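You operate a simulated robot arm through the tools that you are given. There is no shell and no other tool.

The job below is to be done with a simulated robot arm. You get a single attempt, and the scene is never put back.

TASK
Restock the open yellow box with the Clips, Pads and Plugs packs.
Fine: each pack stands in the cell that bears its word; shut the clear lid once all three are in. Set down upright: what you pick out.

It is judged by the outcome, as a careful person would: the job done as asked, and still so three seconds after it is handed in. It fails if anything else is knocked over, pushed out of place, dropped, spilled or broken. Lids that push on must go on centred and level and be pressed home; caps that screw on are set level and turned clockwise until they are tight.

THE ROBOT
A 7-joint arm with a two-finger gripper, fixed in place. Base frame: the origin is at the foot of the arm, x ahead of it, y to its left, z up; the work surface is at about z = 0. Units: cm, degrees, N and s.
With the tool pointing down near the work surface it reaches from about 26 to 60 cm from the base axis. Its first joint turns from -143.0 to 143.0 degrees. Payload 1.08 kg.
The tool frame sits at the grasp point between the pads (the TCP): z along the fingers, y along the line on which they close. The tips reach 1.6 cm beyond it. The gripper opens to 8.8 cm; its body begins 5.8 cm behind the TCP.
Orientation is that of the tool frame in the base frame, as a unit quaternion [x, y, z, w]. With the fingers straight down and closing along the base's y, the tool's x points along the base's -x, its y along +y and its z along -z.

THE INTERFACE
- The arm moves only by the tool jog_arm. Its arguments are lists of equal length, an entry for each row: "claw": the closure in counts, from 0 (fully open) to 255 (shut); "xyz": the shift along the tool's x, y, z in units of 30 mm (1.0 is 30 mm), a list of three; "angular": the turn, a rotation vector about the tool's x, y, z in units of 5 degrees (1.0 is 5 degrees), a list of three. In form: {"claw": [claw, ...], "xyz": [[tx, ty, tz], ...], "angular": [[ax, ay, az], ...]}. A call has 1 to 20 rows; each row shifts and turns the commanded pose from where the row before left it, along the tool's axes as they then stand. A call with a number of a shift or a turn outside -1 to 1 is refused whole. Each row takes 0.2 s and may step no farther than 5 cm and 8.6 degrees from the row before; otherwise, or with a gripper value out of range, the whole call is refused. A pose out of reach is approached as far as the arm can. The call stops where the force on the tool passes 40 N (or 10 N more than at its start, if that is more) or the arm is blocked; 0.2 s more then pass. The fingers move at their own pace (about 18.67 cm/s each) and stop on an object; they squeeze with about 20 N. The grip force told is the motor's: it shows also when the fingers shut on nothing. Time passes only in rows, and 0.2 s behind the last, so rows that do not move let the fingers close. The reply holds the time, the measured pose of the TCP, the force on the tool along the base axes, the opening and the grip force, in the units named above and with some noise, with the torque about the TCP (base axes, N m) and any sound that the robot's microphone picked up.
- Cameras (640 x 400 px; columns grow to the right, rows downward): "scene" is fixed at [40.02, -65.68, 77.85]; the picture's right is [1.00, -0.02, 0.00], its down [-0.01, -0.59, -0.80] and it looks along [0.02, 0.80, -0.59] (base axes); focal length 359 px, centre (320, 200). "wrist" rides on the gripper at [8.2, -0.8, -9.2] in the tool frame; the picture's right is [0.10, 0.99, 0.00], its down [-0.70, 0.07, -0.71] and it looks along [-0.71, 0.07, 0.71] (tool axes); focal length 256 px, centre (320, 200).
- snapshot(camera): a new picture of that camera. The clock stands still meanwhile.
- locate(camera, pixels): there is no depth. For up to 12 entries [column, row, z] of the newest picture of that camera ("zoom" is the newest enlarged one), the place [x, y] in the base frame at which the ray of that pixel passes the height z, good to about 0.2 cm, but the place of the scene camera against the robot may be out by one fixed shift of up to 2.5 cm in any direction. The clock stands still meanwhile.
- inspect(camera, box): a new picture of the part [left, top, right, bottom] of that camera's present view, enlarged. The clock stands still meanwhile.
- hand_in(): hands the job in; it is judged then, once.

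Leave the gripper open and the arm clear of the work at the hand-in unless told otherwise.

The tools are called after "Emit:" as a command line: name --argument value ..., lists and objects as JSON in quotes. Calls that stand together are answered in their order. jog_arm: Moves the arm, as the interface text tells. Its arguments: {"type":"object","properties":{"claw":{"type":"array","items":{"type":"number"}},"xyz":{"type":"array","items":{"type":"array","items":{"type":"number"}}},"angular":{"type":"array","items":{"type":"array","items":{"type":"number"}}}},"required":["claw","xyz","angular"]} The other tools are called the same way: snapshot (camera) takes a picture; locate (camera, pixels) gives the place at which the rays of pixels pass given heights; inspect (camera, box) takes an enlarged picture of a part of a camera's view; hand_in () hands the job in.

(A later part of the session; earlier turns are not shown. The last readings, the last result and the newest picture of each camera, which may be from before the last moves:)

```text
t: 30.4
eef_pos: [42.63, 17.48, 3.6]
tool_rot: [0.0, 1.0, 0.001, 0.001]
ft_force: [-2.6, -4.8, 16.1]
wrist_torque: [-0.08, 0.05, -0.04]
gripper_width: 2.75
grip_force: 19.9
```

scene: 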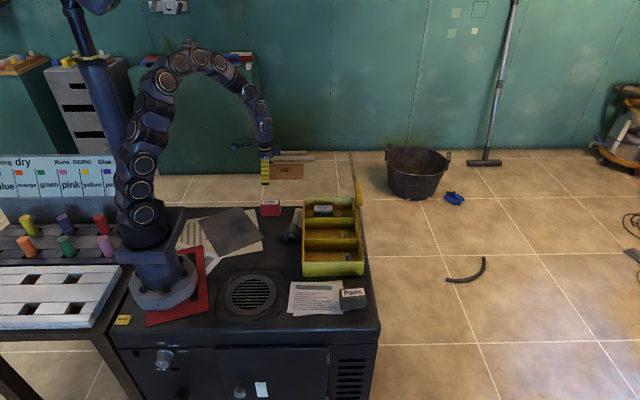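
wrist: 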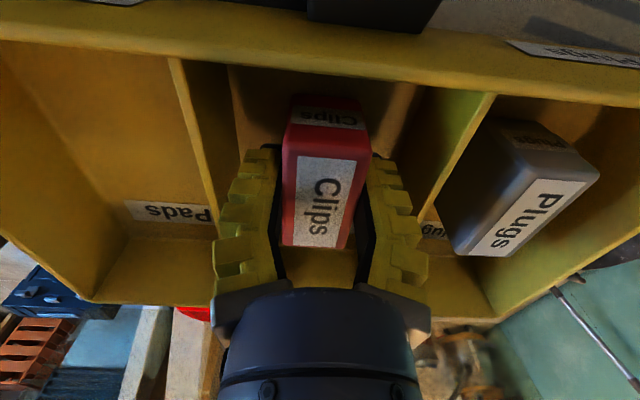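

Contact (16 N): Clips stands on the floor. I open to about 4.4 cm and look.

Emit:
jog_arm --claw '[139, 139, 139]' --xyz '[[0, 0, 0], [0, 0, 0], [0, 0, 0]]' --angular '[[0, 0, 0], [0, 0, 0], [0, 0, 0]]'

Emit:
snapshot --camera "wrist"

```text
t: 31.2
eef_pos: [42.7, 17.5, 3.52]
tool_rot: [0.0, 1.0, 0.0, 0.0]
ft_force: [-0.1, -1.4, 0.2]
wrist_torque: [-0.01, 0.02, -0.01]
gripper_width: 4.47
grip_force: 3.4
```

```text
taken
```

wrist: 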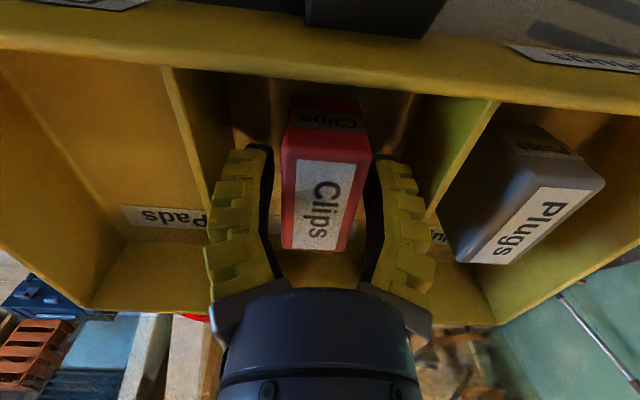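

Clips is free. I raise straight up to z≈15.

Emit:
jog_arm --claw '[139, 139, 139, 139, 139, 139, 139, 139]' --xyz '[[0, 0, -0.2], [0, 0, -0.4], [0, 0, -0.6], [0, 0, -0.6], [0, 0, -0.6], [0, 0, -0.6], [0, 0, -0.6], [0, 0, -0.4]]' --angular '[[0, 0, 0], [0, 0, 0], [0, 0, 0], [0, 0, 0], [0, 0, 0], [0, 0, 0], [0, 0, 0], [0, 0, 0]]'

Emit:
snapshot --camera "wrist"

Emit:
inspect --camera "scene" --box '[270, 140, 400, 330]'

```text
t: 33.0
eef_pos: [42.77, 17.67, 15.44]
tool_rot: [0.0, 1.0, 0.0, 0.002]
ft_force: [-0.7, 0.5, 0.9]
wrist_torque: [0.03, -0.05, 0.01]
gripper_width: 4.45
grip_force: 3.6
```

```text
taken
```

wrist: 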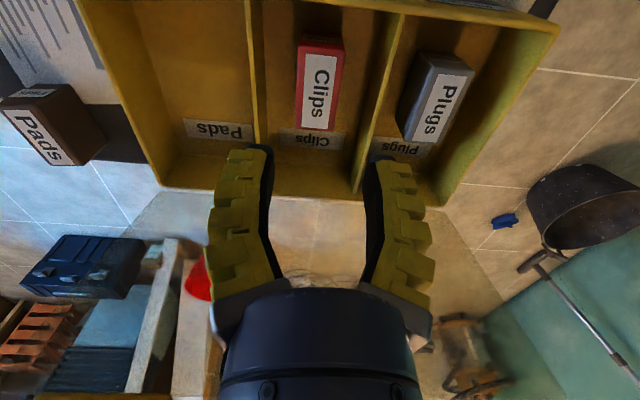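

```text
2.11 times, centred on (335, 235) of scene
```

zoom: 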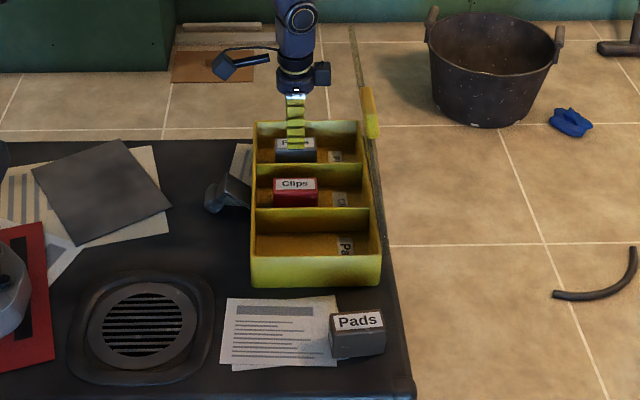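

Two packs are in. Now for Pads near (48.8, -7): I go first along -y at x≈42.8 (away from the leaning lid), then +x, at z≈15, opening the gripper.

Emit:
jog_arm --claw '[139, 139, 139, 139, 139, 139, 139, 139, 0, 0, 0, 0]' --xyz '[[0, -0.915, 0], [0, -0.915, 0], [0, -0.915, 0], [0, -0.915, 0], [0, -0.915, 0], [0, -0.915, 0], [0, -0.915, 0], [0, -0.915, 0], [0, -0.915, 0], [-0.61, 0, 0], [-0.61, 0, 0], [-0.61, 0, 0]]' --angular '[[0, 0, 0], [0, 0, 0], [0, 0, 0], [0, 0, 0], [0, 0, 0], [0, 0, 0], [0, 0, 0], [0, 0, 0], [0, 0, 0], [0, 0, 0], [0, 0, 0], [0, 0, 0]]'

Emit:
snapshot --camera "wrist"

Emit:
inspect --camera "wrist" --box '[240, 10, 400, 130]'

Emit:
snapshot --camera "scene"

```text
t: 35.6
eef_pos: [48.01, -7.37, 15.51]
tool_rot: [0.0, 1.0, 0.0, 0.0]
ft_force: [-0.2, 0.0, -0.5]
wrist_torque: [-0.01, -0.02, -0.03]
gripper_width: 8.8
grip_force: 0.0
```

```text
taken
```

wrist: 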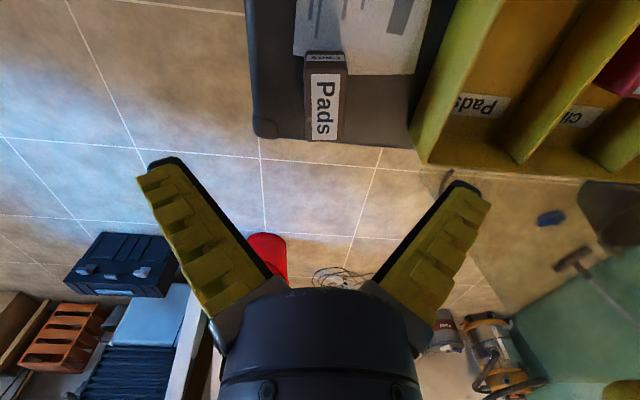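

```text
3.33 times, centred on (320, 70) of wrist
```

zoom: 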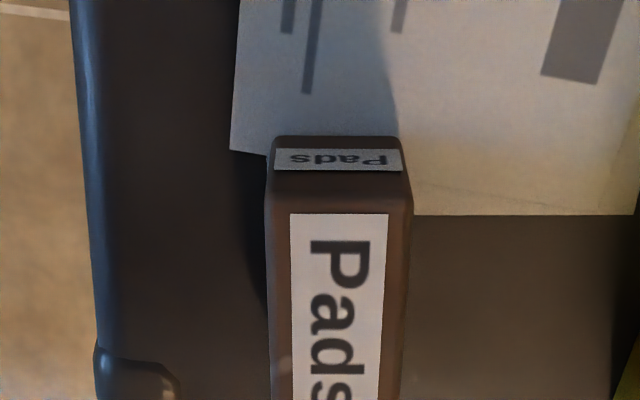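

```text
taken
```

scene: 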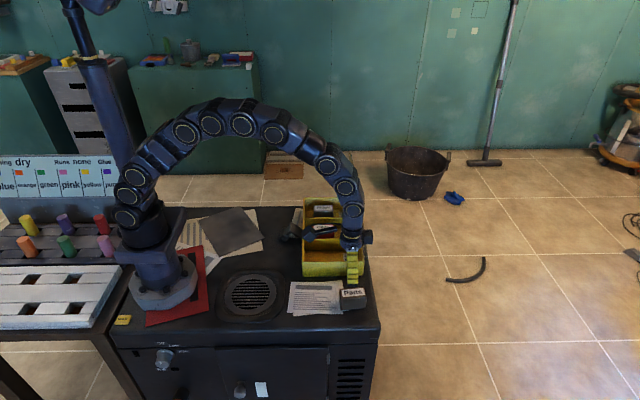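

Pads is visible at (325,95). I measure its corners.

Emit:
locate --camera "wrist" --pixels '[[307, 53, 0], [342, 53, 0], [301, 68, 5], [347, 68, 5], [303, 141, 5], [342, 141, 5], [301, 68, 4.5], [347, 68, 4.5], [303, 141, 4.5], [342, 141, 4.5]]'

Emit:
inspect --camera "wrist" --box '[240, 60, 400, 160]'

```text
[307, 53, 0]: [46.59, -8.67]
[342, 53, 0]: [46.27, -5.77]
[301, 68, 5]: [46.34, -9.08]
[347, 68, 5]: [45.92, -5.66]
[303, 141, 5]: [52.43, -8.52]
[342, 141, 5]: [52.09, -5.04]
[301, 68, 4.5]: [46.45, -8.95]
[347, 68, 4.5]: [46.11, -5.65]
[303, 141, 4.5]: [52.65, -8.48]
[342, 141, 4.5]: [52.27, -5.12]
```

```text
4.00 times, centred on (320, 110) of wrist
```

zoom: 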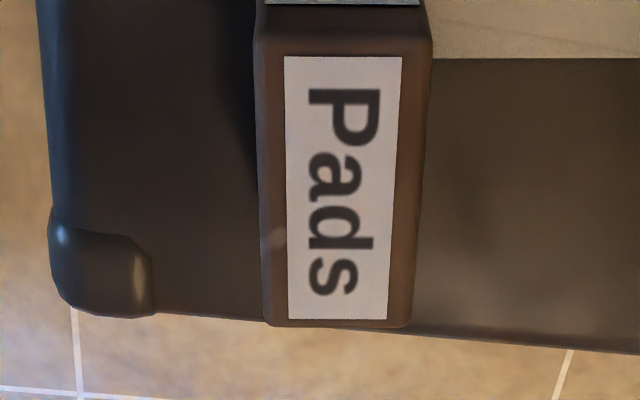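

Pads is centred at ≈(49.2, -7.1) and turned about +6° counter-clockwise. I centre on it, turn the tool by 6° to match, and go down to z≈3.1.

Emit:
jog_arm --claw '[0, 0, 0, 0, 0, 0, 0, 0, 0]' --xyz '[[-0.38, 0.1, 0], [0, 0, 0], [0, 0, 0.59], [0, 0, 0.59], [0, 0, 0.59], [0, 0, 0.59], [0, 0, 0.59], [0, 0, 0.59], [0, 0, 0.59]]' --angular '[[0, 0, -0.6], [0, 0, -0.6], [0, 0, 0], [0, 0, 0], [0, 0, 0], [0, 0, 0], [0, 0, 0], [0, 0, 0], [0, 0, 0]]'

Emit:
snapshot --camera "wrist"

Emit:
inspect --camera "scene" --box '[270, 140, 400, 330]'

```text
t: 37.6
eef_pos: [49.14, -6.91, 3.17]
tool_rot: [-0.052, 0.999, 0.0, 0.001]
ft_force: [0.1, 0.2, 1.1]
wrist_torque: [0.0, 0.04, 0.0]
gripper_width: 8.81
grip_force: 0.0
```

```text
taken
```

wrist: 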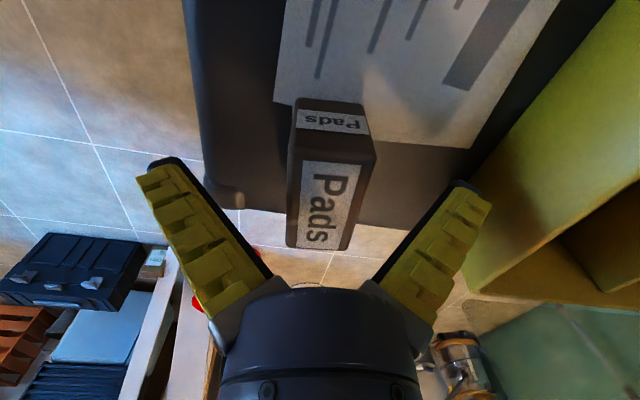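

```text
2.11 times, centred on (335, 235) of scene
```

zoom: 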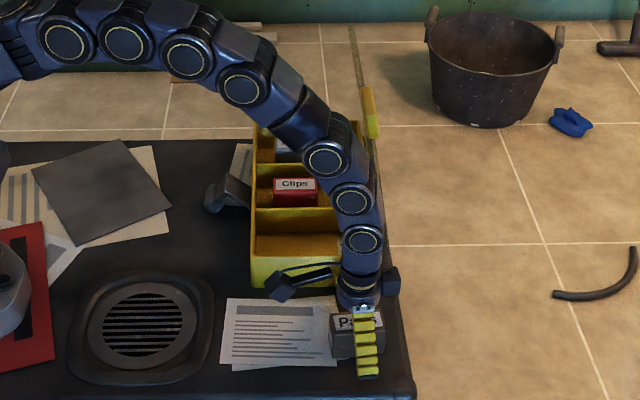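

Pads is between the fingers and aligned. I close.

Emit:
jog_arm --claw '[255, 255, 255, 255]' --xyz '[[0, 0, 0], [0, 0, 0], [0, 0, 0], [0, 0, 0]]' --angular '[[0, 0, 0], [0, 0, 0], [0, 0, 0], [0, 0, 0]]'

```text
t: 38.6
eef_pos: [49.25, -6.97, 3.3]
tool_rot: [-0.052, 0.999, 0.0, 0.0]
ft_force: [-0.6, 1.4, 8.5]
wrist_torque: [-0.04, 0.01, -0.02]
gripper_width: 2.74
grip_force: 20.3
```

Held at 2.74 cm. I lift to z≈14.5.

Emit:
jog_arm --claw '[255, 255, 255, 255, 255, 255, 255]' --xyz '[[0, 0, -0.3], [0, 0, -0.6], [0, 0, -0.6], [0, 0, -0.6], [0, 0, -0.6], [0, 0, -0.6], [0, 0, -0.4]]' --angular '[[0, 0, 0], [0, 0, 0], [0, 0, 0], [0, 0, 0], [0, 0, 0], [0, 0, 0], [0, 0, 0]]'

Emit:
snapshot --camera "wrist"

```text
t: 40.2
eef_pos: [49.4, -7.04, 14.23]
tool_rot: [-0.053, 0.999, 0.0, 0.0]
ft_force: [0.0, 0.1, -1.5]
wrist_torque: [-0.04, -0.01, -0.02]
gripper_width: 2.7
grip_force: 20.2
```

```text
taken
```

wrist: 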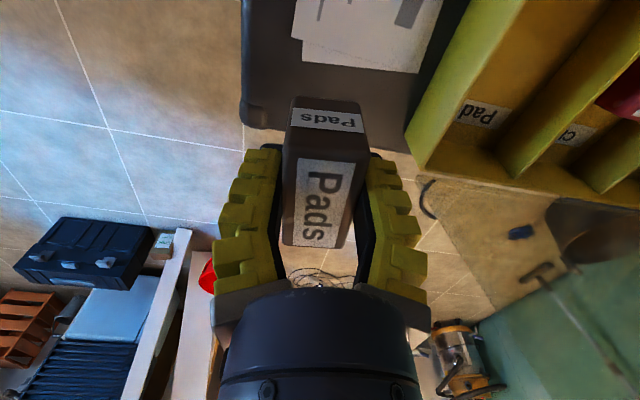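

Held level. I turn back 6°, move -x to 42.5 first (away from the lid), then +y to above the Pads cell at y≈7.8.

Emit:
jog_arm --claw '[255, 255, 255, 255, 255, 255, 255, 255, 255, 255, 255]' --xyz '[[0, 0, 0], [0, 0, 0], [0.767, 0, 0], [0.767, 0, 0], [0.767, 0, 0], [0, 0.82, 0], [0, 0.82, 0], [0, 0.82, 0], [0, 0.82, 0], [0, 0.82, 0], [0, 0.82, 0]]' --angular '[[0, 0, 0.6], [0, 0, 0.6], [0, 0, 0], [0, 0, 0], [0, 0, 0], [0, 0, 0], [0, 0, 0], [0, 0, 0], [0, 0, 0], [0, 0, 0], [0, 0, 0]]'

Emit:
snapshot --camera "wrist"

Emit:
inspect --camera "wrist" --box '[200, 0, 440, 150]'

```text
t: 42.6
eef_pos: [42.4, 7.73, 14.45]
tool_rot: [0.0, 1.0, -0.001, -0.001]
ft_force: [0.5, -0.5, -0.6]
wrist_torque: [0.01, 0.02, 0.0]
gripper_width: 2.72
grip_force: 20.0
```

```text
taken
```

wrist: 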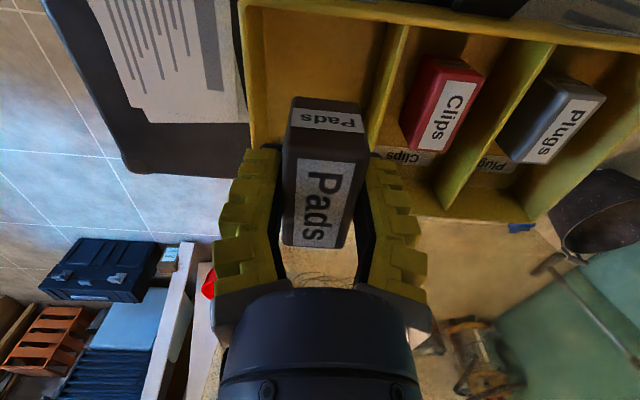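

```text
2.67 times, centred on (320, 75) of wrist
```

zoom: 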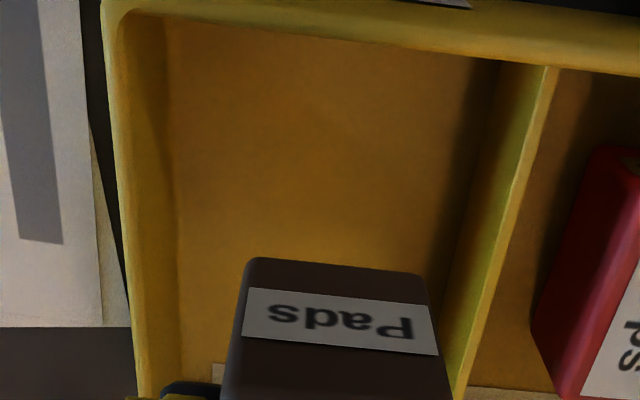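

I measure this cell's wall and divider edges.

Emit:
locate --camera "zoom" --pixels '[[103, 40, 6], [125, 40, 6], [133, 300, 6], [152, 300, 6], [552, 90, 6], [535, 90, 6], [484, 300, 6], [470, 300, 6], [180, 250, 0.5], [450, 200, 0.5]]'

```text
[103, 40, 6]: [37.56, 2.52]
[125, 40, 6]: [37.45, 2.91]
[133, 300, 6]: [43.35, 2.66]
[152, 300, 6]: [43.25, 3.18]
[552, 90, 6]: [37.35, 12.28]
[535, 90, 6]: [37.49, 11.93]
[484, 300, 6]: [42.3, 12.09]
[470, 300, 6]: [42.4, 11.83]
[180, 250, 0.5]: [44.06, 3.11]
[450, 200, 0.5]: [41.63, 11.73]
```

Cell spans y ≈3.1–12.0; centre ≈7.6, the pack is well centred. I lower to z≈4.3.

Emit:
jog_arm --claw '[255, 255, 255, 255, 255, 255, 255]' --xyz '[[0, -0.03, 0], [0, 0, 0.565], [0, 0, 0.565], [0, 0, 0.565], [0, 0, 0.565], [0, 0, 0.565], [0, 0, 0.565]]' --angular '[[0, 0, 0], [0, 0, 0], [0, 0, 0], [0, 0, 0], [0, 0, 0], [0, 0, 0], [0, 0, 0]]'

Emit:
snapshot --camera "wrist"

```text
t: 44.2
eef_pos: [41.95, 7.52, 4.27]
tool_rot: [-0.001, 1.0, -0.001, 0.0]
ft_force: [-0.6, -0.4, -0.9]
wrist_torque: [0.08, 0.01, 0.01]
gripper_width: 2.74
grip_force: 20.4
```

```text
taken
```

wrist: 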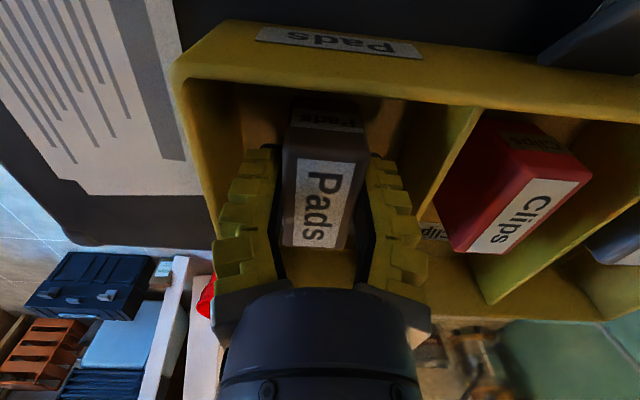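

Clear in the cell. I lower 3.5 mm more.

Emit:
jog_arm --claw '[255, 255, 255]' --xyz '[[0, 0, 0.06], [0, 0, 0.06], [0, 0, 0]]' --angular '[[0, 0, 0], [0, 0, 0], [0, 0, 0]]'

```text
t: 45.0
eef_pos: [42.2, 7.68, 3.87]
tool_rot: [0.0, 1.0, 0.0, 0.0]
ft_force: [-0.8, 0.4, -0.5]
wrist_torque: [-0.01, 0.01, 0.01]
gripper_width: 2.73
grip_force: 20.2
```

No contact at 3.87; 2 mm more.

Emit:
jog_arm --claw '[255, 255]' --xyz '[[0, 0, 0.06], [0, 0, 0]]' --angular '[[0, 0, 0], [0, 0, 0]]'

```text
t: 45.6
eef_pos: [42.19, 7.64, 3.77]
tool_rot: [-0.001, 1.0, 0.0, -0.001]
ft_force: [-5.0, -3.4, 15.9]
wrist_torque: [-0.04, 0.06, 0.02]
gripper_width: 2.77
grip_force: 19.6
```

Contact (16 N): Pads stands on the floor. I open to about 4.4 cm.

Emit:
jog_arm --claw '[139, 139, 139]' --xyz '[[0, 0, 0], [0, 0, 0], [0, 0, 0]]' --angular '[[0, 0, 0], [0, 0, 0], [0, 0, 0]]'

Emit:
snapshot --camera "wrist"

```text
t: 46.4
eef_pos: [42.22, 7.75, 3.57]
tool_rot: [0.0, 1.0, 0.0, 0.0]
ft_force: [0.1, -0.7, -0.3]
wrist_torque: [-0.04, 0.01, -0.02]
gripper_width: 4.49
grip_force: 3.5
```

```text
taken
```

wrist: 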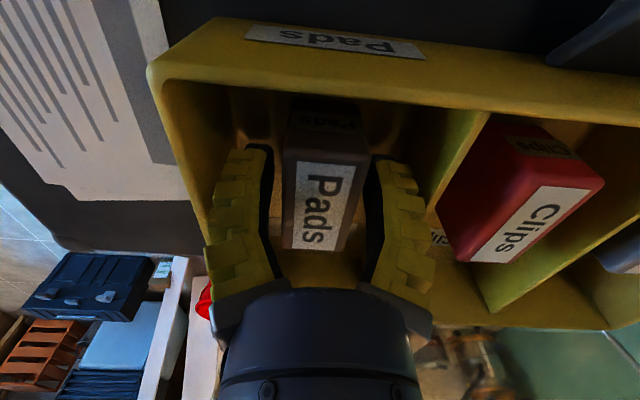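

Pads is free. I raise straight up to z≈15.

Emit:
jog_arm --claw '[139, 139, 139, 139, 139, 139, 139, 139]' --xyz '[[0, 0, -0.2], [0, 0, -0.4], [0, 0, -0.6], [0, 0, -0.6], [0, 0, -0.6], [0, 0, -0.6], [0, 0, -0.6], [0, 0, -0.4]]' --angular '[[0, 0, 0], [0, 0, 0], [0, 0, 0], [0, 0, 0], [0, 0, 0], [0, 0, 0], [0, 0, 0], [0, 0, 0]]'

Emit:
snapshot --camera "wrist"

Emit:
inspect --camera "scene" --box '[270, 140, 400, 330]'

```text
t: 48.2
eef_pos: [42.38, 7.68, 15.71]
tool_rot: [0.0, 1.0, -0.001, -0.001]
ft_force: [0.3, 0.3, 0.1]
wrist_torque: [0.01, 0.0, 0.03]
gripper_width: 4.47
grip_force: 3.9
```

```text
taken
```

wrist: 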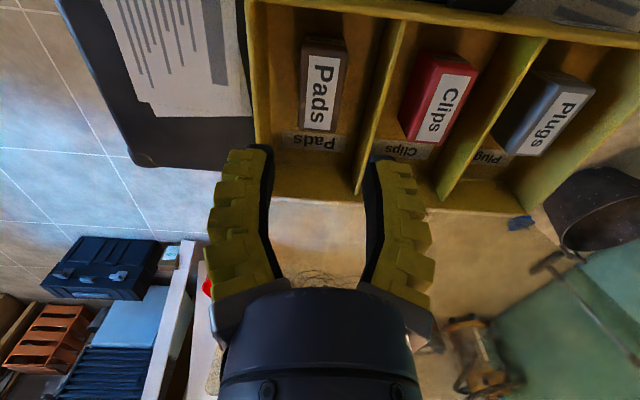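

```text
2.11 times, centred on (335, 235) of scene
```

zoom: 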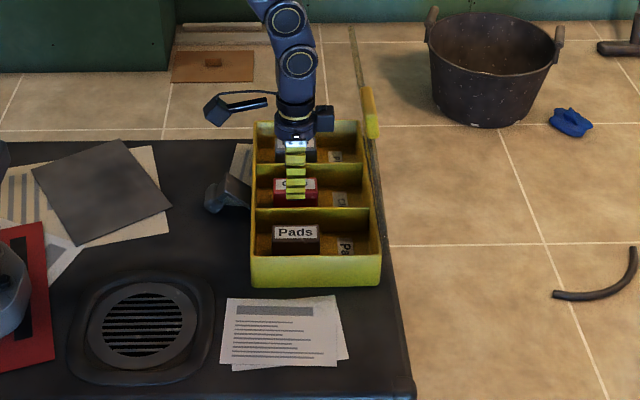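

All three packs stand in their cells. Now the lid: I back off to about (30, 8, 32) with the gripper open for a clear look at the lid and handle.

Emit:
jog_arm --claw '[139, 139, 0, 0, 0, 0, 0, 0]' --xyz '[[0.516, 0.01, -0.68], [0.516, 0.01, -0.68], [0.516, 0.01, -0.68], [0.516, 0.01, -0.68], [0.516, 0.01, -0.68], [0.516, 0.01, -0.68], [0.516, 0.01, -0.68], [0.516, 0.01, -0.68]]' --angular '[[0, 0, 0], [0, 0, 0], [0, 0, 0], [0, 0, 0], [0, 0, 0], [0, 0, 0], [0, 0, 0], [0, 0, 0]]'

Emit:
snapshot --camera "wrist"

Emit:
snapshot --camera "scene"

Emit:
inspect --camera "scene" --box '[320, 140, 400, 290]'

```text
t: 50.0
eef_pos: [29.58, 7.95, 31.96]
tool_rot: [0.0, 1.0, 0.0, 0.0]
ft_force: [-0.2, -0.3, -1.4]
wrist_torque: [0.02, 0.0, 0.02]
gripper_width: 8.81
grip_force: 0.2
```

```text
taken
```

wrist: 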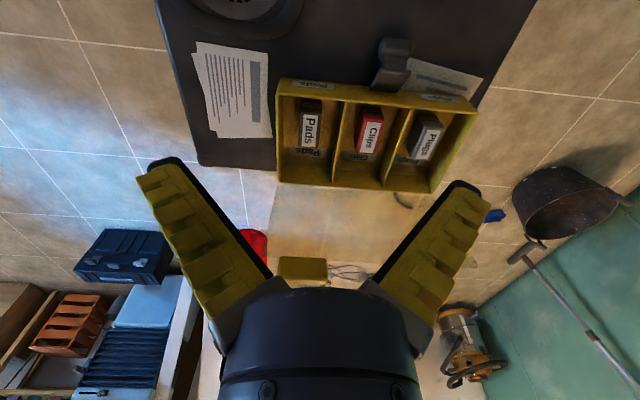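

```text
taken
```

scene: 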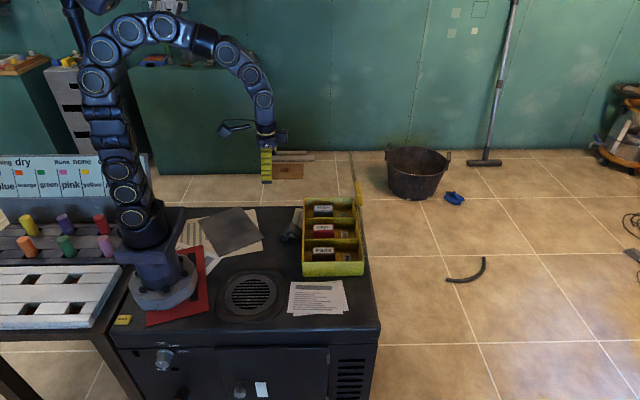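

```text
2.67 times, centred on (360, 215) of scene
```

zoom: 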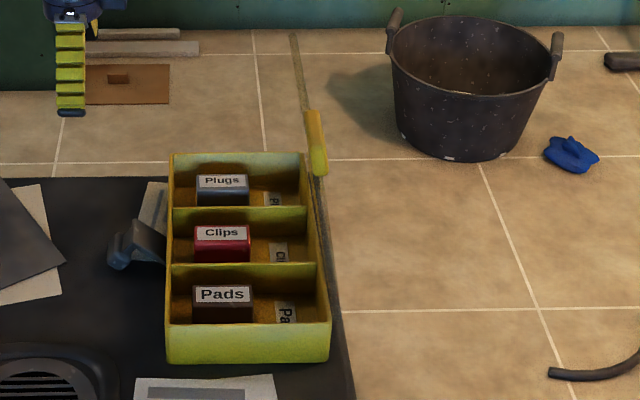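

The handle is at (302,271) in the wrist view; triangulated with the earlier view it's near (51, 8, 24.6). I enlarge the lid in the wrist view for its edges.

Emit:
inspect --camera "wrist" --box '[220, 170, 440, 300]'

Emit:
inspect --camera "scene" --box '[335, 145, 385, 215]'

```text
2.91 times, centred on (330, 235) of wrist
```

zoom: 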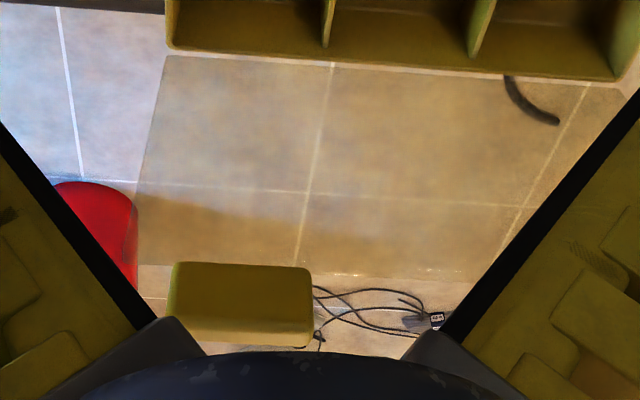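

```text
5.71 times, centred on (360, 180) of scene
```

zoom: 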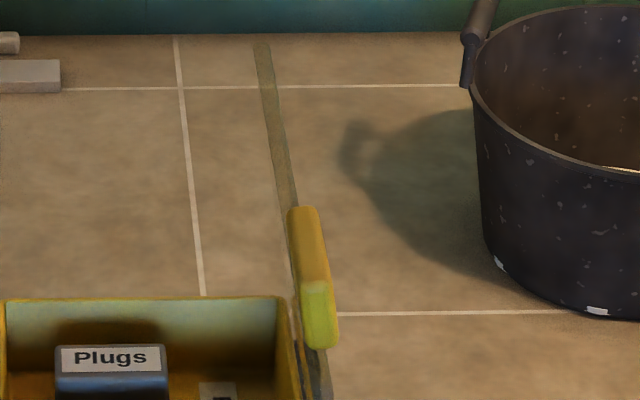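

The lid's free edge is near x=51.1, z=22.5 (hinge ≈ x 54, z 6), with the handle tab above it at y 4.8–10.5, top z≈26.3; it leans about 10° inward. I'll go over the top at y≈17.5 (beside the handle), get closed fingers behind the lid, and push it down along an arc. First I move to (42, 17.5, 28) with fingers closed.

Emit:
jog_arm --claw '[255, 255, 255, 255, 255, 255]' --xyz '[[-0.69, 0.53, 0.2], [-0.69, 0.53, 0.2], [-0.69, 0.53, 0.2], [-0.69, 0.53, 0.2], [-0.69, 0.53, 0.2], [-0.69, 0.53, 0.2]]' --angular '[[0, 0, 0], [0, 0, 0], [0, 0, 0], [0, 0, 0], [0, 0, 0], [0, 0, 0]]'

Emit:
snapshot --camera "wrist"

Emit:
snapshot --camera "scene"

```text
t: 51.4
eef_pos: [42.43, 17.63, 28.44]
tool_rot: [0.0, 1.0, 0.0, 0.0]
ft_force: [-0.2, 0.1, -0.7]
wrist_torque: [0.0, 0.0, 0.0]
gripper_width: 0.0
grip_force: 19.9
```

```text
taken
```

wrist: 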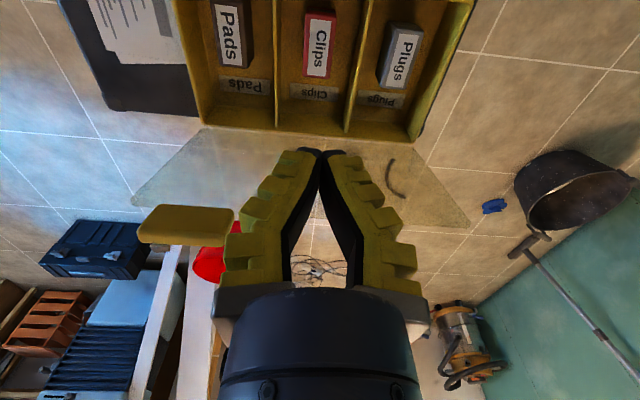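

```text
taken
```

scene: 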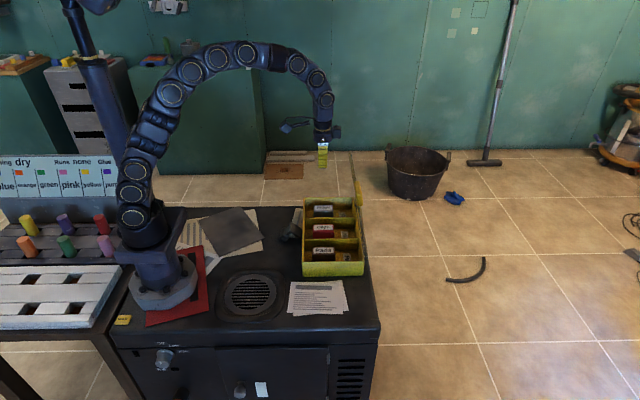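

Lid edge confirmed at x≈51.2, z≈22.8. I cross over it at z≈28.4 (tips 26.8) to x≈56.

Emit:
jog_arm --claw '[255, 255, 255, 255, 255, 255]' --xyz '[[-0.755, 0, 0], [-0.755, 0, 0], [-0.755, 0, 0], [-0.755, 0, 0], [-0.755, 0, 0], [-0.755, 0, 0]]' --angular '[[0, 0, 0], [0, 0, 0], [0, 0, 0], [0, 0, 0], [0, 0, 0], [0, 0, 0]]'

Emit:
snapshot --camera "wrist"

Emit:
inspect --camera "scene" --box '[290, 80, 420, 290]'

```text
t: 52.8
eef_pos: [54.88, 17.49, 28.2]
tool_rot: [0.0, 1.0, 0.001, 0.0]
ft_force: [-0.8, 0.3, 0.5]
wrist_torque: [0.01, 0.05, 0.01]
gripper_width: 0.0
grip_force: 19.8
out of reach, approached as far as the arm can: row 6
```

```text
taken
```

wrist: 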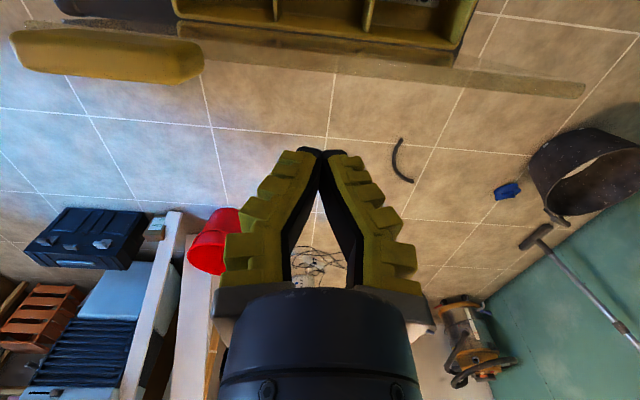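

```text
1.90 times, centred on (355, 185) of scene
```

zoom: 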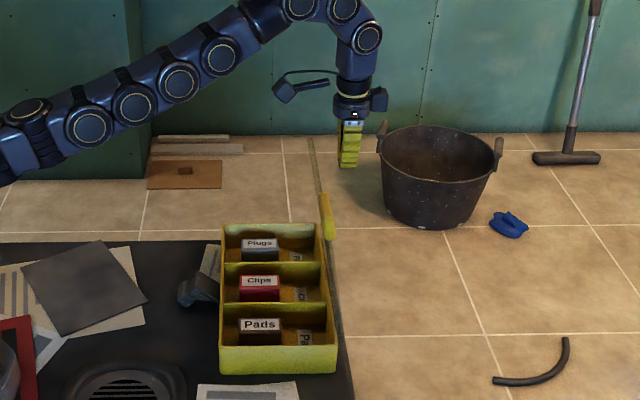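

The arm's reach stops at x≈54.9 here, which is already ~3 cm behind the lid plane. I lower to z≈20.5 (tips ~19, behind the plate; hand body stays above its 22.8 cm edge).

Emit:
jog_arm --claw '[255, 255, 255, 255, 255, 255]' --xyz '[[0, 0, 0.43], [0, 0, 0.43], [0, 0, 0.43], [0, 0, 0.43], [0, 0, 0.43], [0, 0, 0.43]]' --angular '[[0, 0, 0], [0, 0, 0], [0, 0, 0], [0, 0, 0], [0, 0, 0], [0, 0, 0]]'

Emit:
snapshot --camera "wrist"

Emit:
inspect --camera "scene" --box '[310, 100, 410, 270]'

```text
t: 54.2
eef_pos: [54.74, 17.44, 20.53]
tool_rot: [-0.001, 1.0, 0.0, -0.001]
ft_force: [0.5, -0.6, 0.0]
wrist_torque: [0.0, 0.02, 0.01]
gripper_width: 0.0
grip_force: 20.1
```

```text
taken
```

wrist: 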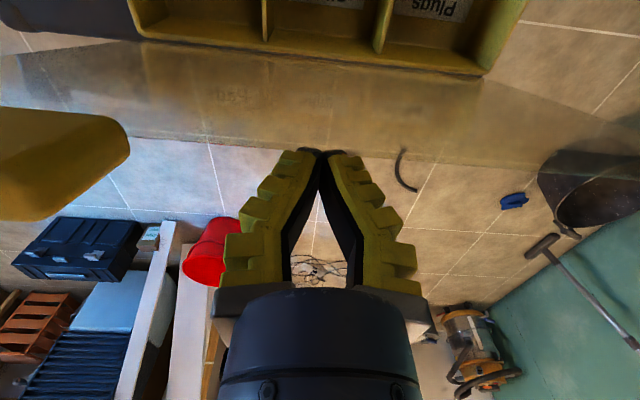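

```text
2.35 times, centred on (360, 185) of scene
```

zoom: 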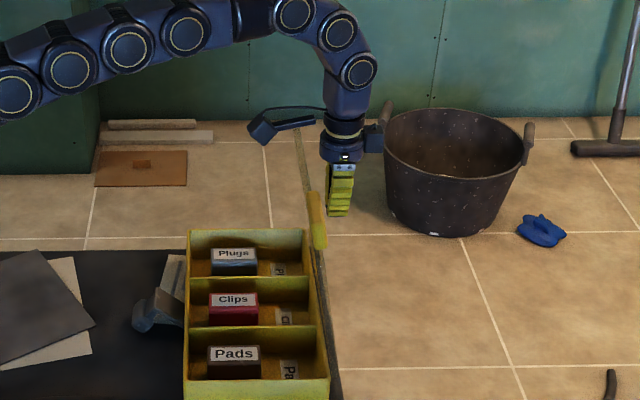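

Fingers are behind the plate. I push slowly in -x, following the lid's arc down to about 65°, then look.

Emit:
jog_arm --claw '[255, 255, 255, 255, 255]' --xyz '[[0.333, 0, 0], [0.313, 0, 0], [0.367, 0, 0.083], [0.367, 0, 0.117], [0.333, 0, 0.133]]' --angular '[[0, 0, 0], [0, 0, 0], [0, 0, 0], [0, 0, 0], [0, 0, 0]]'

Emit:
snapshot --camera "wrist"

Emit:
inspect --camera "scene" --box '[290, 100, 410, 290]'

```text
t: 55.4
eef_pos: [49.61, 17.47, 19.81]
tool_rot: [0.001, 1.0, 0.0, 0.0]
ft_force: [0.7, -0.5, 0.5]
wrist_torque: [-0.02, -0.04, 0.05]
gripper_width: 0.0
grip_force: 19.9
```

```text
taken
```

wrist: 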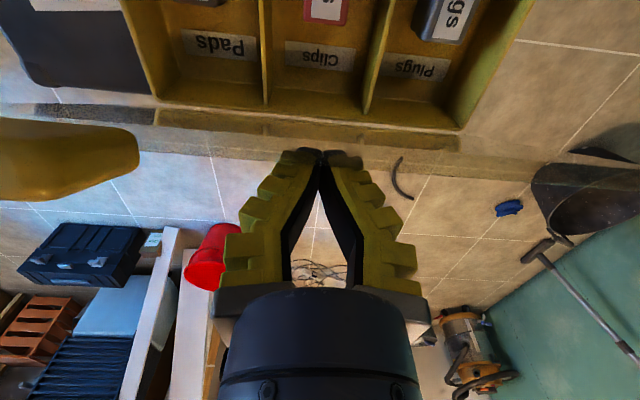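

```text
2.11 times, centred on (350, 195) of scene
```

zoom: 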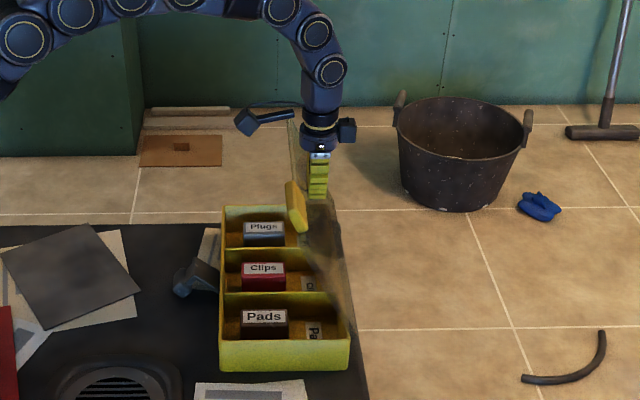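

The lid follows the fingers with almost no force (handle now leaning inward at zoom (297,205)). I continue along the arc to about 30°.

Emit:
jog_arm --claw '[255, 255, 255, 255, 255, 255, 255]' --xyz '[[0.353, 0, 0.287], [0.317, 0, 0.207], [0.3, 0, 0.227], [0.287, 0, 0.263], [0.257, 0, 0.28], [0.233, 0, 0.303], [0.203, 0, 0.32]]' --angular '[[0, 0, 0], [0, 0, 0], [0, 0, 0], [0, 0, 0], [0, 0, 0], [0, 0, 0], [0, 0, 0]]'

Emit:
snapshot --camera "wrist"

Emit:
inspect --camera "scene" --box '[290, 100, 410, 290]'

```text
t: 57.0
eef_pos: [43.6, 17.55, 13.94]
tool_rot: [0.0, 1.0, 0.0, -0.001]
ft_force: [-1.1, -0.2, -0.7]
wrist_torque: [0.02, 0.03, -0.03]
gripper_width: 0.02
grip_force: 20.0
```

```text
taken
```

wrist: 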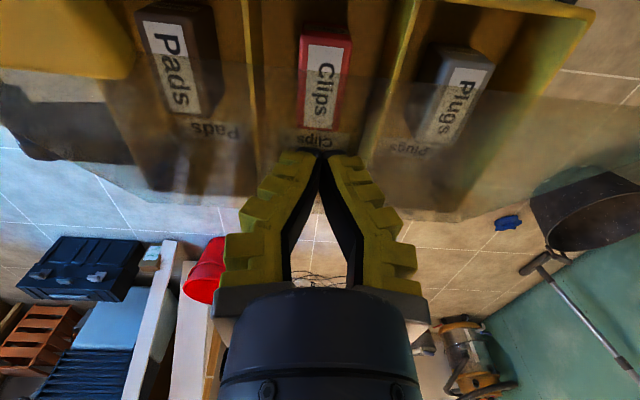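

```text
2.11 times, centred on (350, 195) of scene
```

zoom: 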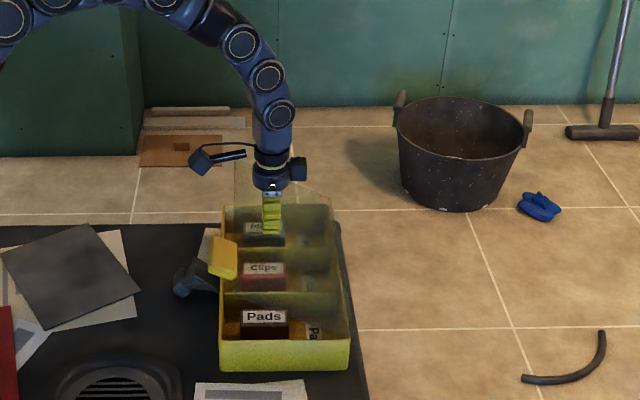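

The lid is about 35° open, resting against the fingertips; packs untouched. I continue down to about 10°.

Emit:
jog_arm --claw '[255, 255, 255, 255]' --xyz '[[0.123, 0, 0.267], [0.143, 0, 0.353], [0.117, 0, 0.363], [0.083, 0, 0.373]]' --angular '[[0, 0, 0], [0, 0, 0], [0, 0, 0], [0, 0, 0]]'

Emit:
snapshot --camera "wrist"

Emit:
inspect --camera "scene" --box '[270, 140, 390, 300]'

```text
t: 58.0
eef_pos: [42.33, 17.4, 9.8]
tool_rot: [0.0, 1.0, 0.001, 0.0]
ft_force: [-0.1, -0.7, 0.3]
wrist_torque: [-0.03, 0.02, 0.0]
gripper_width: 0.01
grip_force: 19.9
```

```text
taken
```

wrist: 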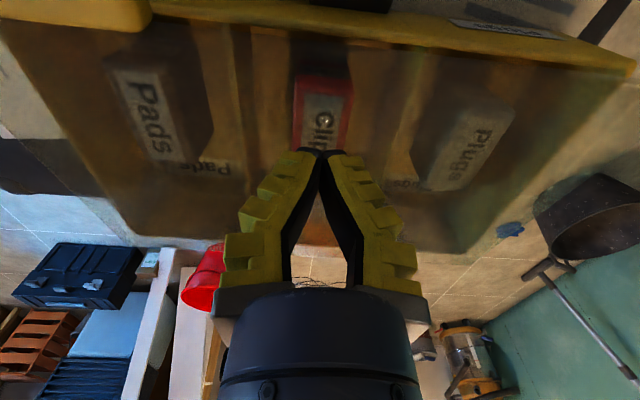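

```text
2.50 times, centred on (330, 220) of scene
```

zoom: 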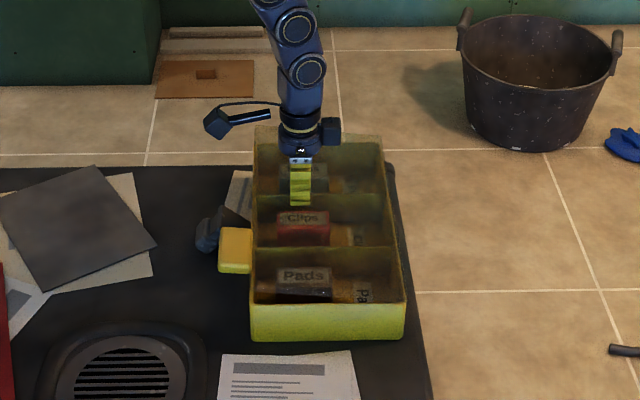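

The lid is nearly shut (about 10°). I lower about 1 cm more and check force.

Emit:
jog_arm --claw '[255, 255, 255]' --xyz '[[0.05, 0, 0.2], [0.02, 0, 0.16], [0, 0, 0]]' --angular '[[0, 0, 0], [0, 0, 0], [0, 0, 0]]'

Emit:
snapshot --camera "wrist"

```text
t: 58.8
eef_pos: [42.06, 17.3, 8.73]
tool_rot: [0.0, 1.0, -0.001, 0.0]
ft_force: [-0.7, -0.1, 0.3]
wrist_torque: [-0.03, 0.01, 0.0]
gripper_width: 0.0
grip_force: 19.7
```

```text
taken
```

wrist: 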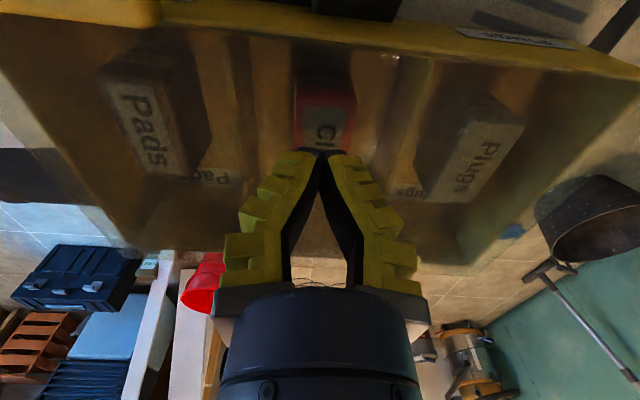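

Still moving freely. I go down 3 mm at a time and watch for the stop.

Emit:
jog_arm --claw '[255, 255, 255]' --xyz '[[0, 0, 0.1], [0, 0, 0.08], [0, 0, 0]]' --angular '[[0, 0, 0], [0, 0, 0], [0, 0, 0]]'

```text
t: 59.6
eef_pos: [42.14, 17.38, 8.42]
tool_rot: [-0.001, 1.0, 0.0, 0.001]
ft_force: [-2.3, -1.9, 8.0]
wrist_torque: [0.02, 0.01, -0.03]
gripper_width: 0.57
grip_force: 19.8
```

Resistance of 8 N at tip height ≈6.8 cm: the lid seems to rest on the rim. I look from both cameras.

Emit:
snapshot --camera "wrist"

Emit:
inspect --camera "scene" --box '[280, 180, 380, 290]'

```text
taken
```

wrist: 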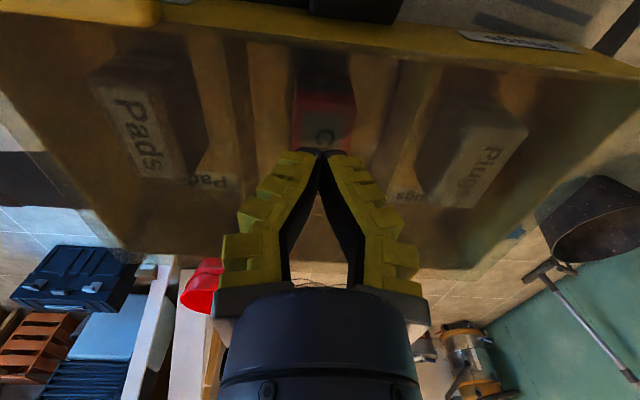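

```text
3.64 times, centred on (330, 235) of scene
```

zoom: 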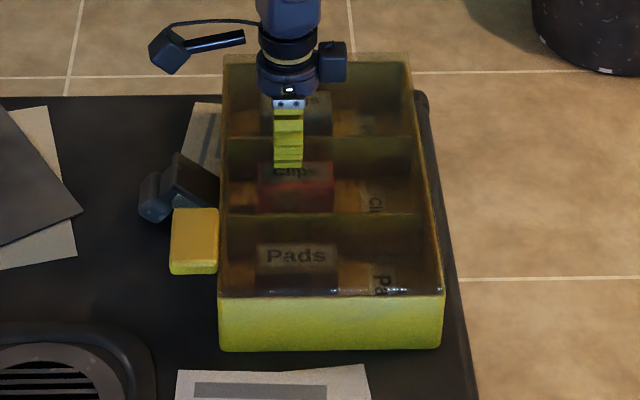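

It looks shut along the near rim. I press a touch more to confirm it's fully home.

Emit:
jog_arm --claw '[255, 255]' --xyz '[[0, 0, 0.05], [0, 0, 0]]' --angular '[[0, 0, 0], [0, 0, 0]]'

```text
t: 60.2
eef_pos: [42.05, 17.49, 8.25]
tool_rot: [0.0, 1.0, 0.001, 0.0]
ft_force: [-5.8, -1.1, 20.7]
wrist_torque: [-0.01, 0.07, -0.01]
gripper_width: 0.59
grip_force: 20.0
```

Hard stop at 20 N. I lift off slowly by 3 cm and look whether the lid stays shut.

Emit:
jog_arm --claw '[255, 255, 255, 255, 255, 255]' --xyz '[[0, 0, -0.1], [0, 0, -0.2], [0, 0, -0.3], [0, 0, -0.4], [0, 0, 0], [0, 0, 0]]' --angular '[[0, 0, 0], [0, 0, 0], [0, 0, 0], [0, 0, 0], [0, 0, 0], [0, 0, 0]]'

Emit:
snapshot --camera "wrist"

Emit:
inspect --camera "scene" --box '[280, 180, 380, 290]'

```text
t: 61.6
eef_pos: [42.35, 17.31, 11.09]
tool_rot: [0.0, 1.0, 0.0, 0.0]
ft_force: [0.5, 0.1, -0.3]
wrist_torque: [0.03, 0.0, -0.01]
gripper_width: 0.0
grip_force: 20.0
```

```text
taken
```

wrist: 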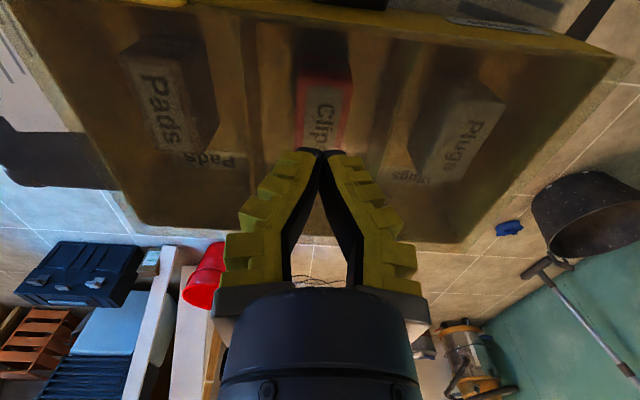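

```text
3.64 times, centred on (330, 235) of scene
```

zoom: 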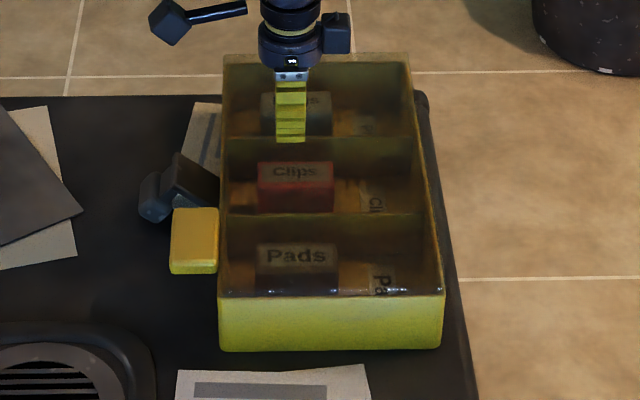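

The lid stays shut with no load. I raise and back away to about (31, 16, 27), opening the gripper, for a final look.

Emit:
jog_arm --claw '[255, 255, 255, 255, 0, 0, 0, 0]' --xyz '[[0, 0, -0.67], [0, 0, -0.67], [0, 0, -0.67], [0.25, 0, -0.67], [0.85, 0, -0.67], [0.85, 0, -0.67], [0.85, 0, -0.67], [0.85, 0, -0.67]]' --angular '[[0, 0, 0], [0, 0, 0], [0, 0, 0], [0, 0, 0], [0, 0, 0], [0, 0, 0], [0, 0, 0], [0, 0, 0]]'

Emit:
snapshot --camera "wrist"

Emit:
inspect --camera "wrist" --box '[160, 20, 480, 220]'

Emit:
snapshot --camera "scene"

Emit:
inspect --camera "scene" --box '[280, 180, 380, 290]'

```text
t: 63.4
eef_pos: [31.06, 17.28, 27.52]
tool_rot: [0.001, 1.0, -0.001, -0.001]
ft_force: [0.1, 0.6, -0.6]
wrist_torque: [0.01, 0.0, 0.0]
gripper_width: 8.81
grip_force: 0.1
```

```text
taken
```

wrist: 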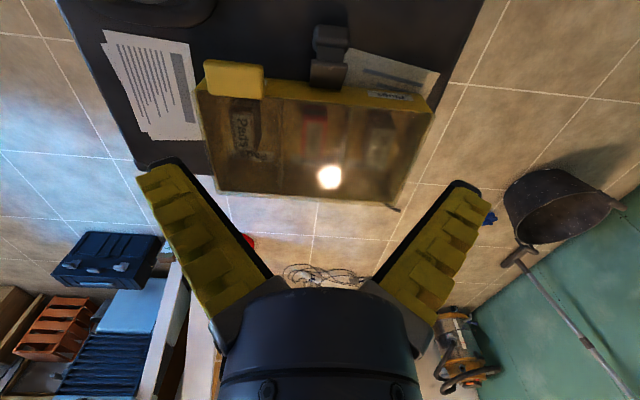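

```text
2.00 times, centred on (320, 120) of wrist
```

zoom: 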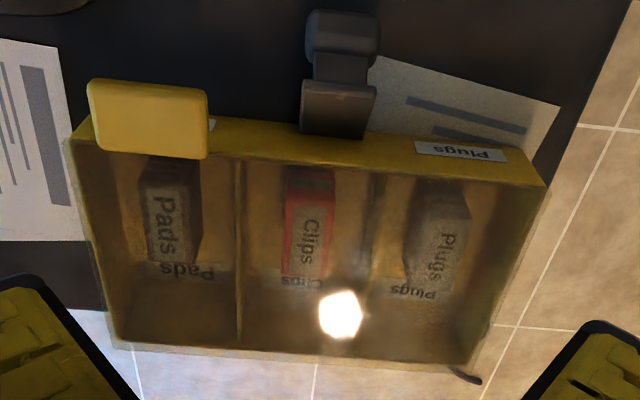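

```text
taken
```

scene: 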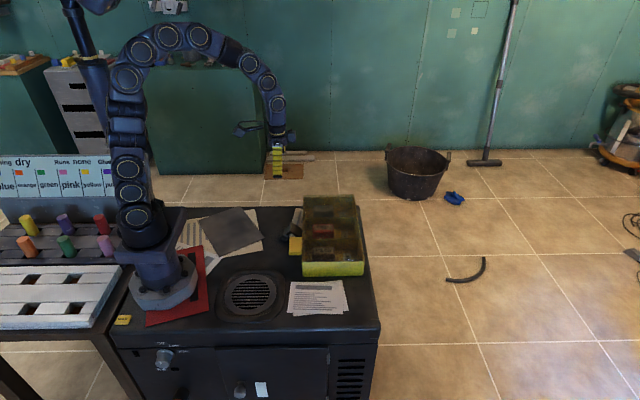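

```text
3.64 times, centred on (330, 235) of scene
```

zoom: 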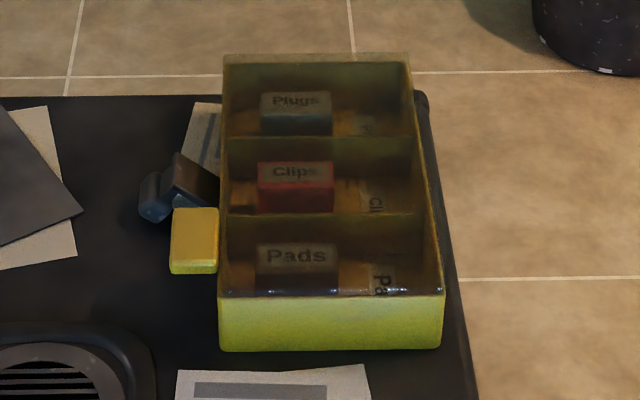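

Lid looks shut, all packs upright beneath it. I check closely for any gap along the near rim and front rim.

Emit:
inspect --camera "scene" --box '[290, 235, 375, 285]'

Emit:
inspect --camera "scene" --box '[285, 185, 375, 235]'

Emit:
inspect --camera "wrist" --box '[190, 40, 310, 115]'

Emit:
inspect --camera "wrist" --box '[320, 60, 450, 140]'

```text
7.53 times, centred on (332, 260) of scene
```

zoom: 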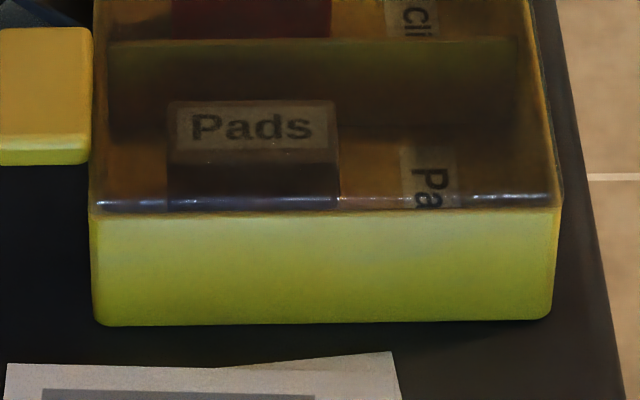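

```text
7.11 times, centred on (330, 210) of scene
```

zoom: 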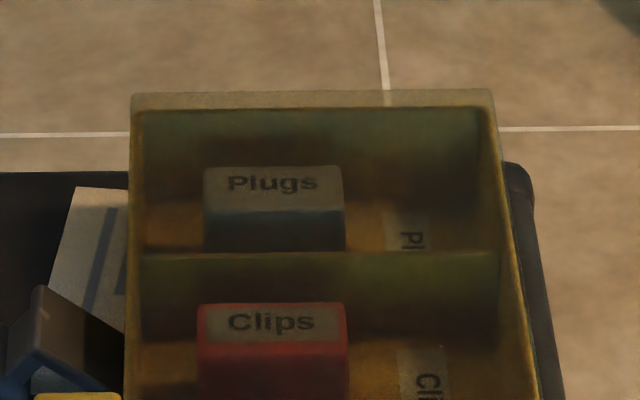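

```text
5.33 times, centred on (250, 78) of wrist
```

zoom: 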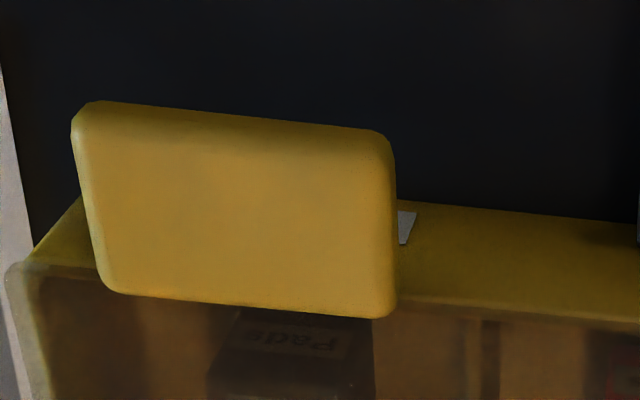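

```text
4.92 times, centred on (385, 100) of wrist
```

zoom: 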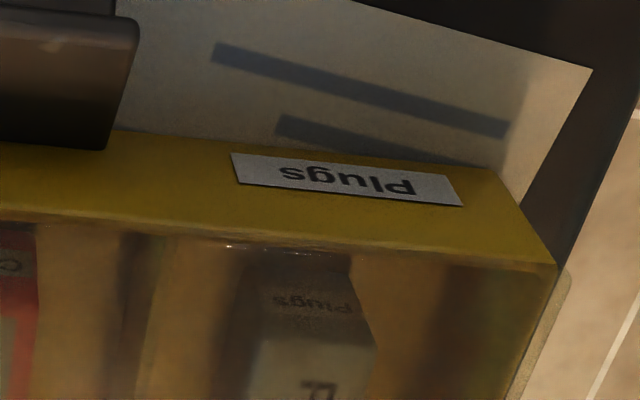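

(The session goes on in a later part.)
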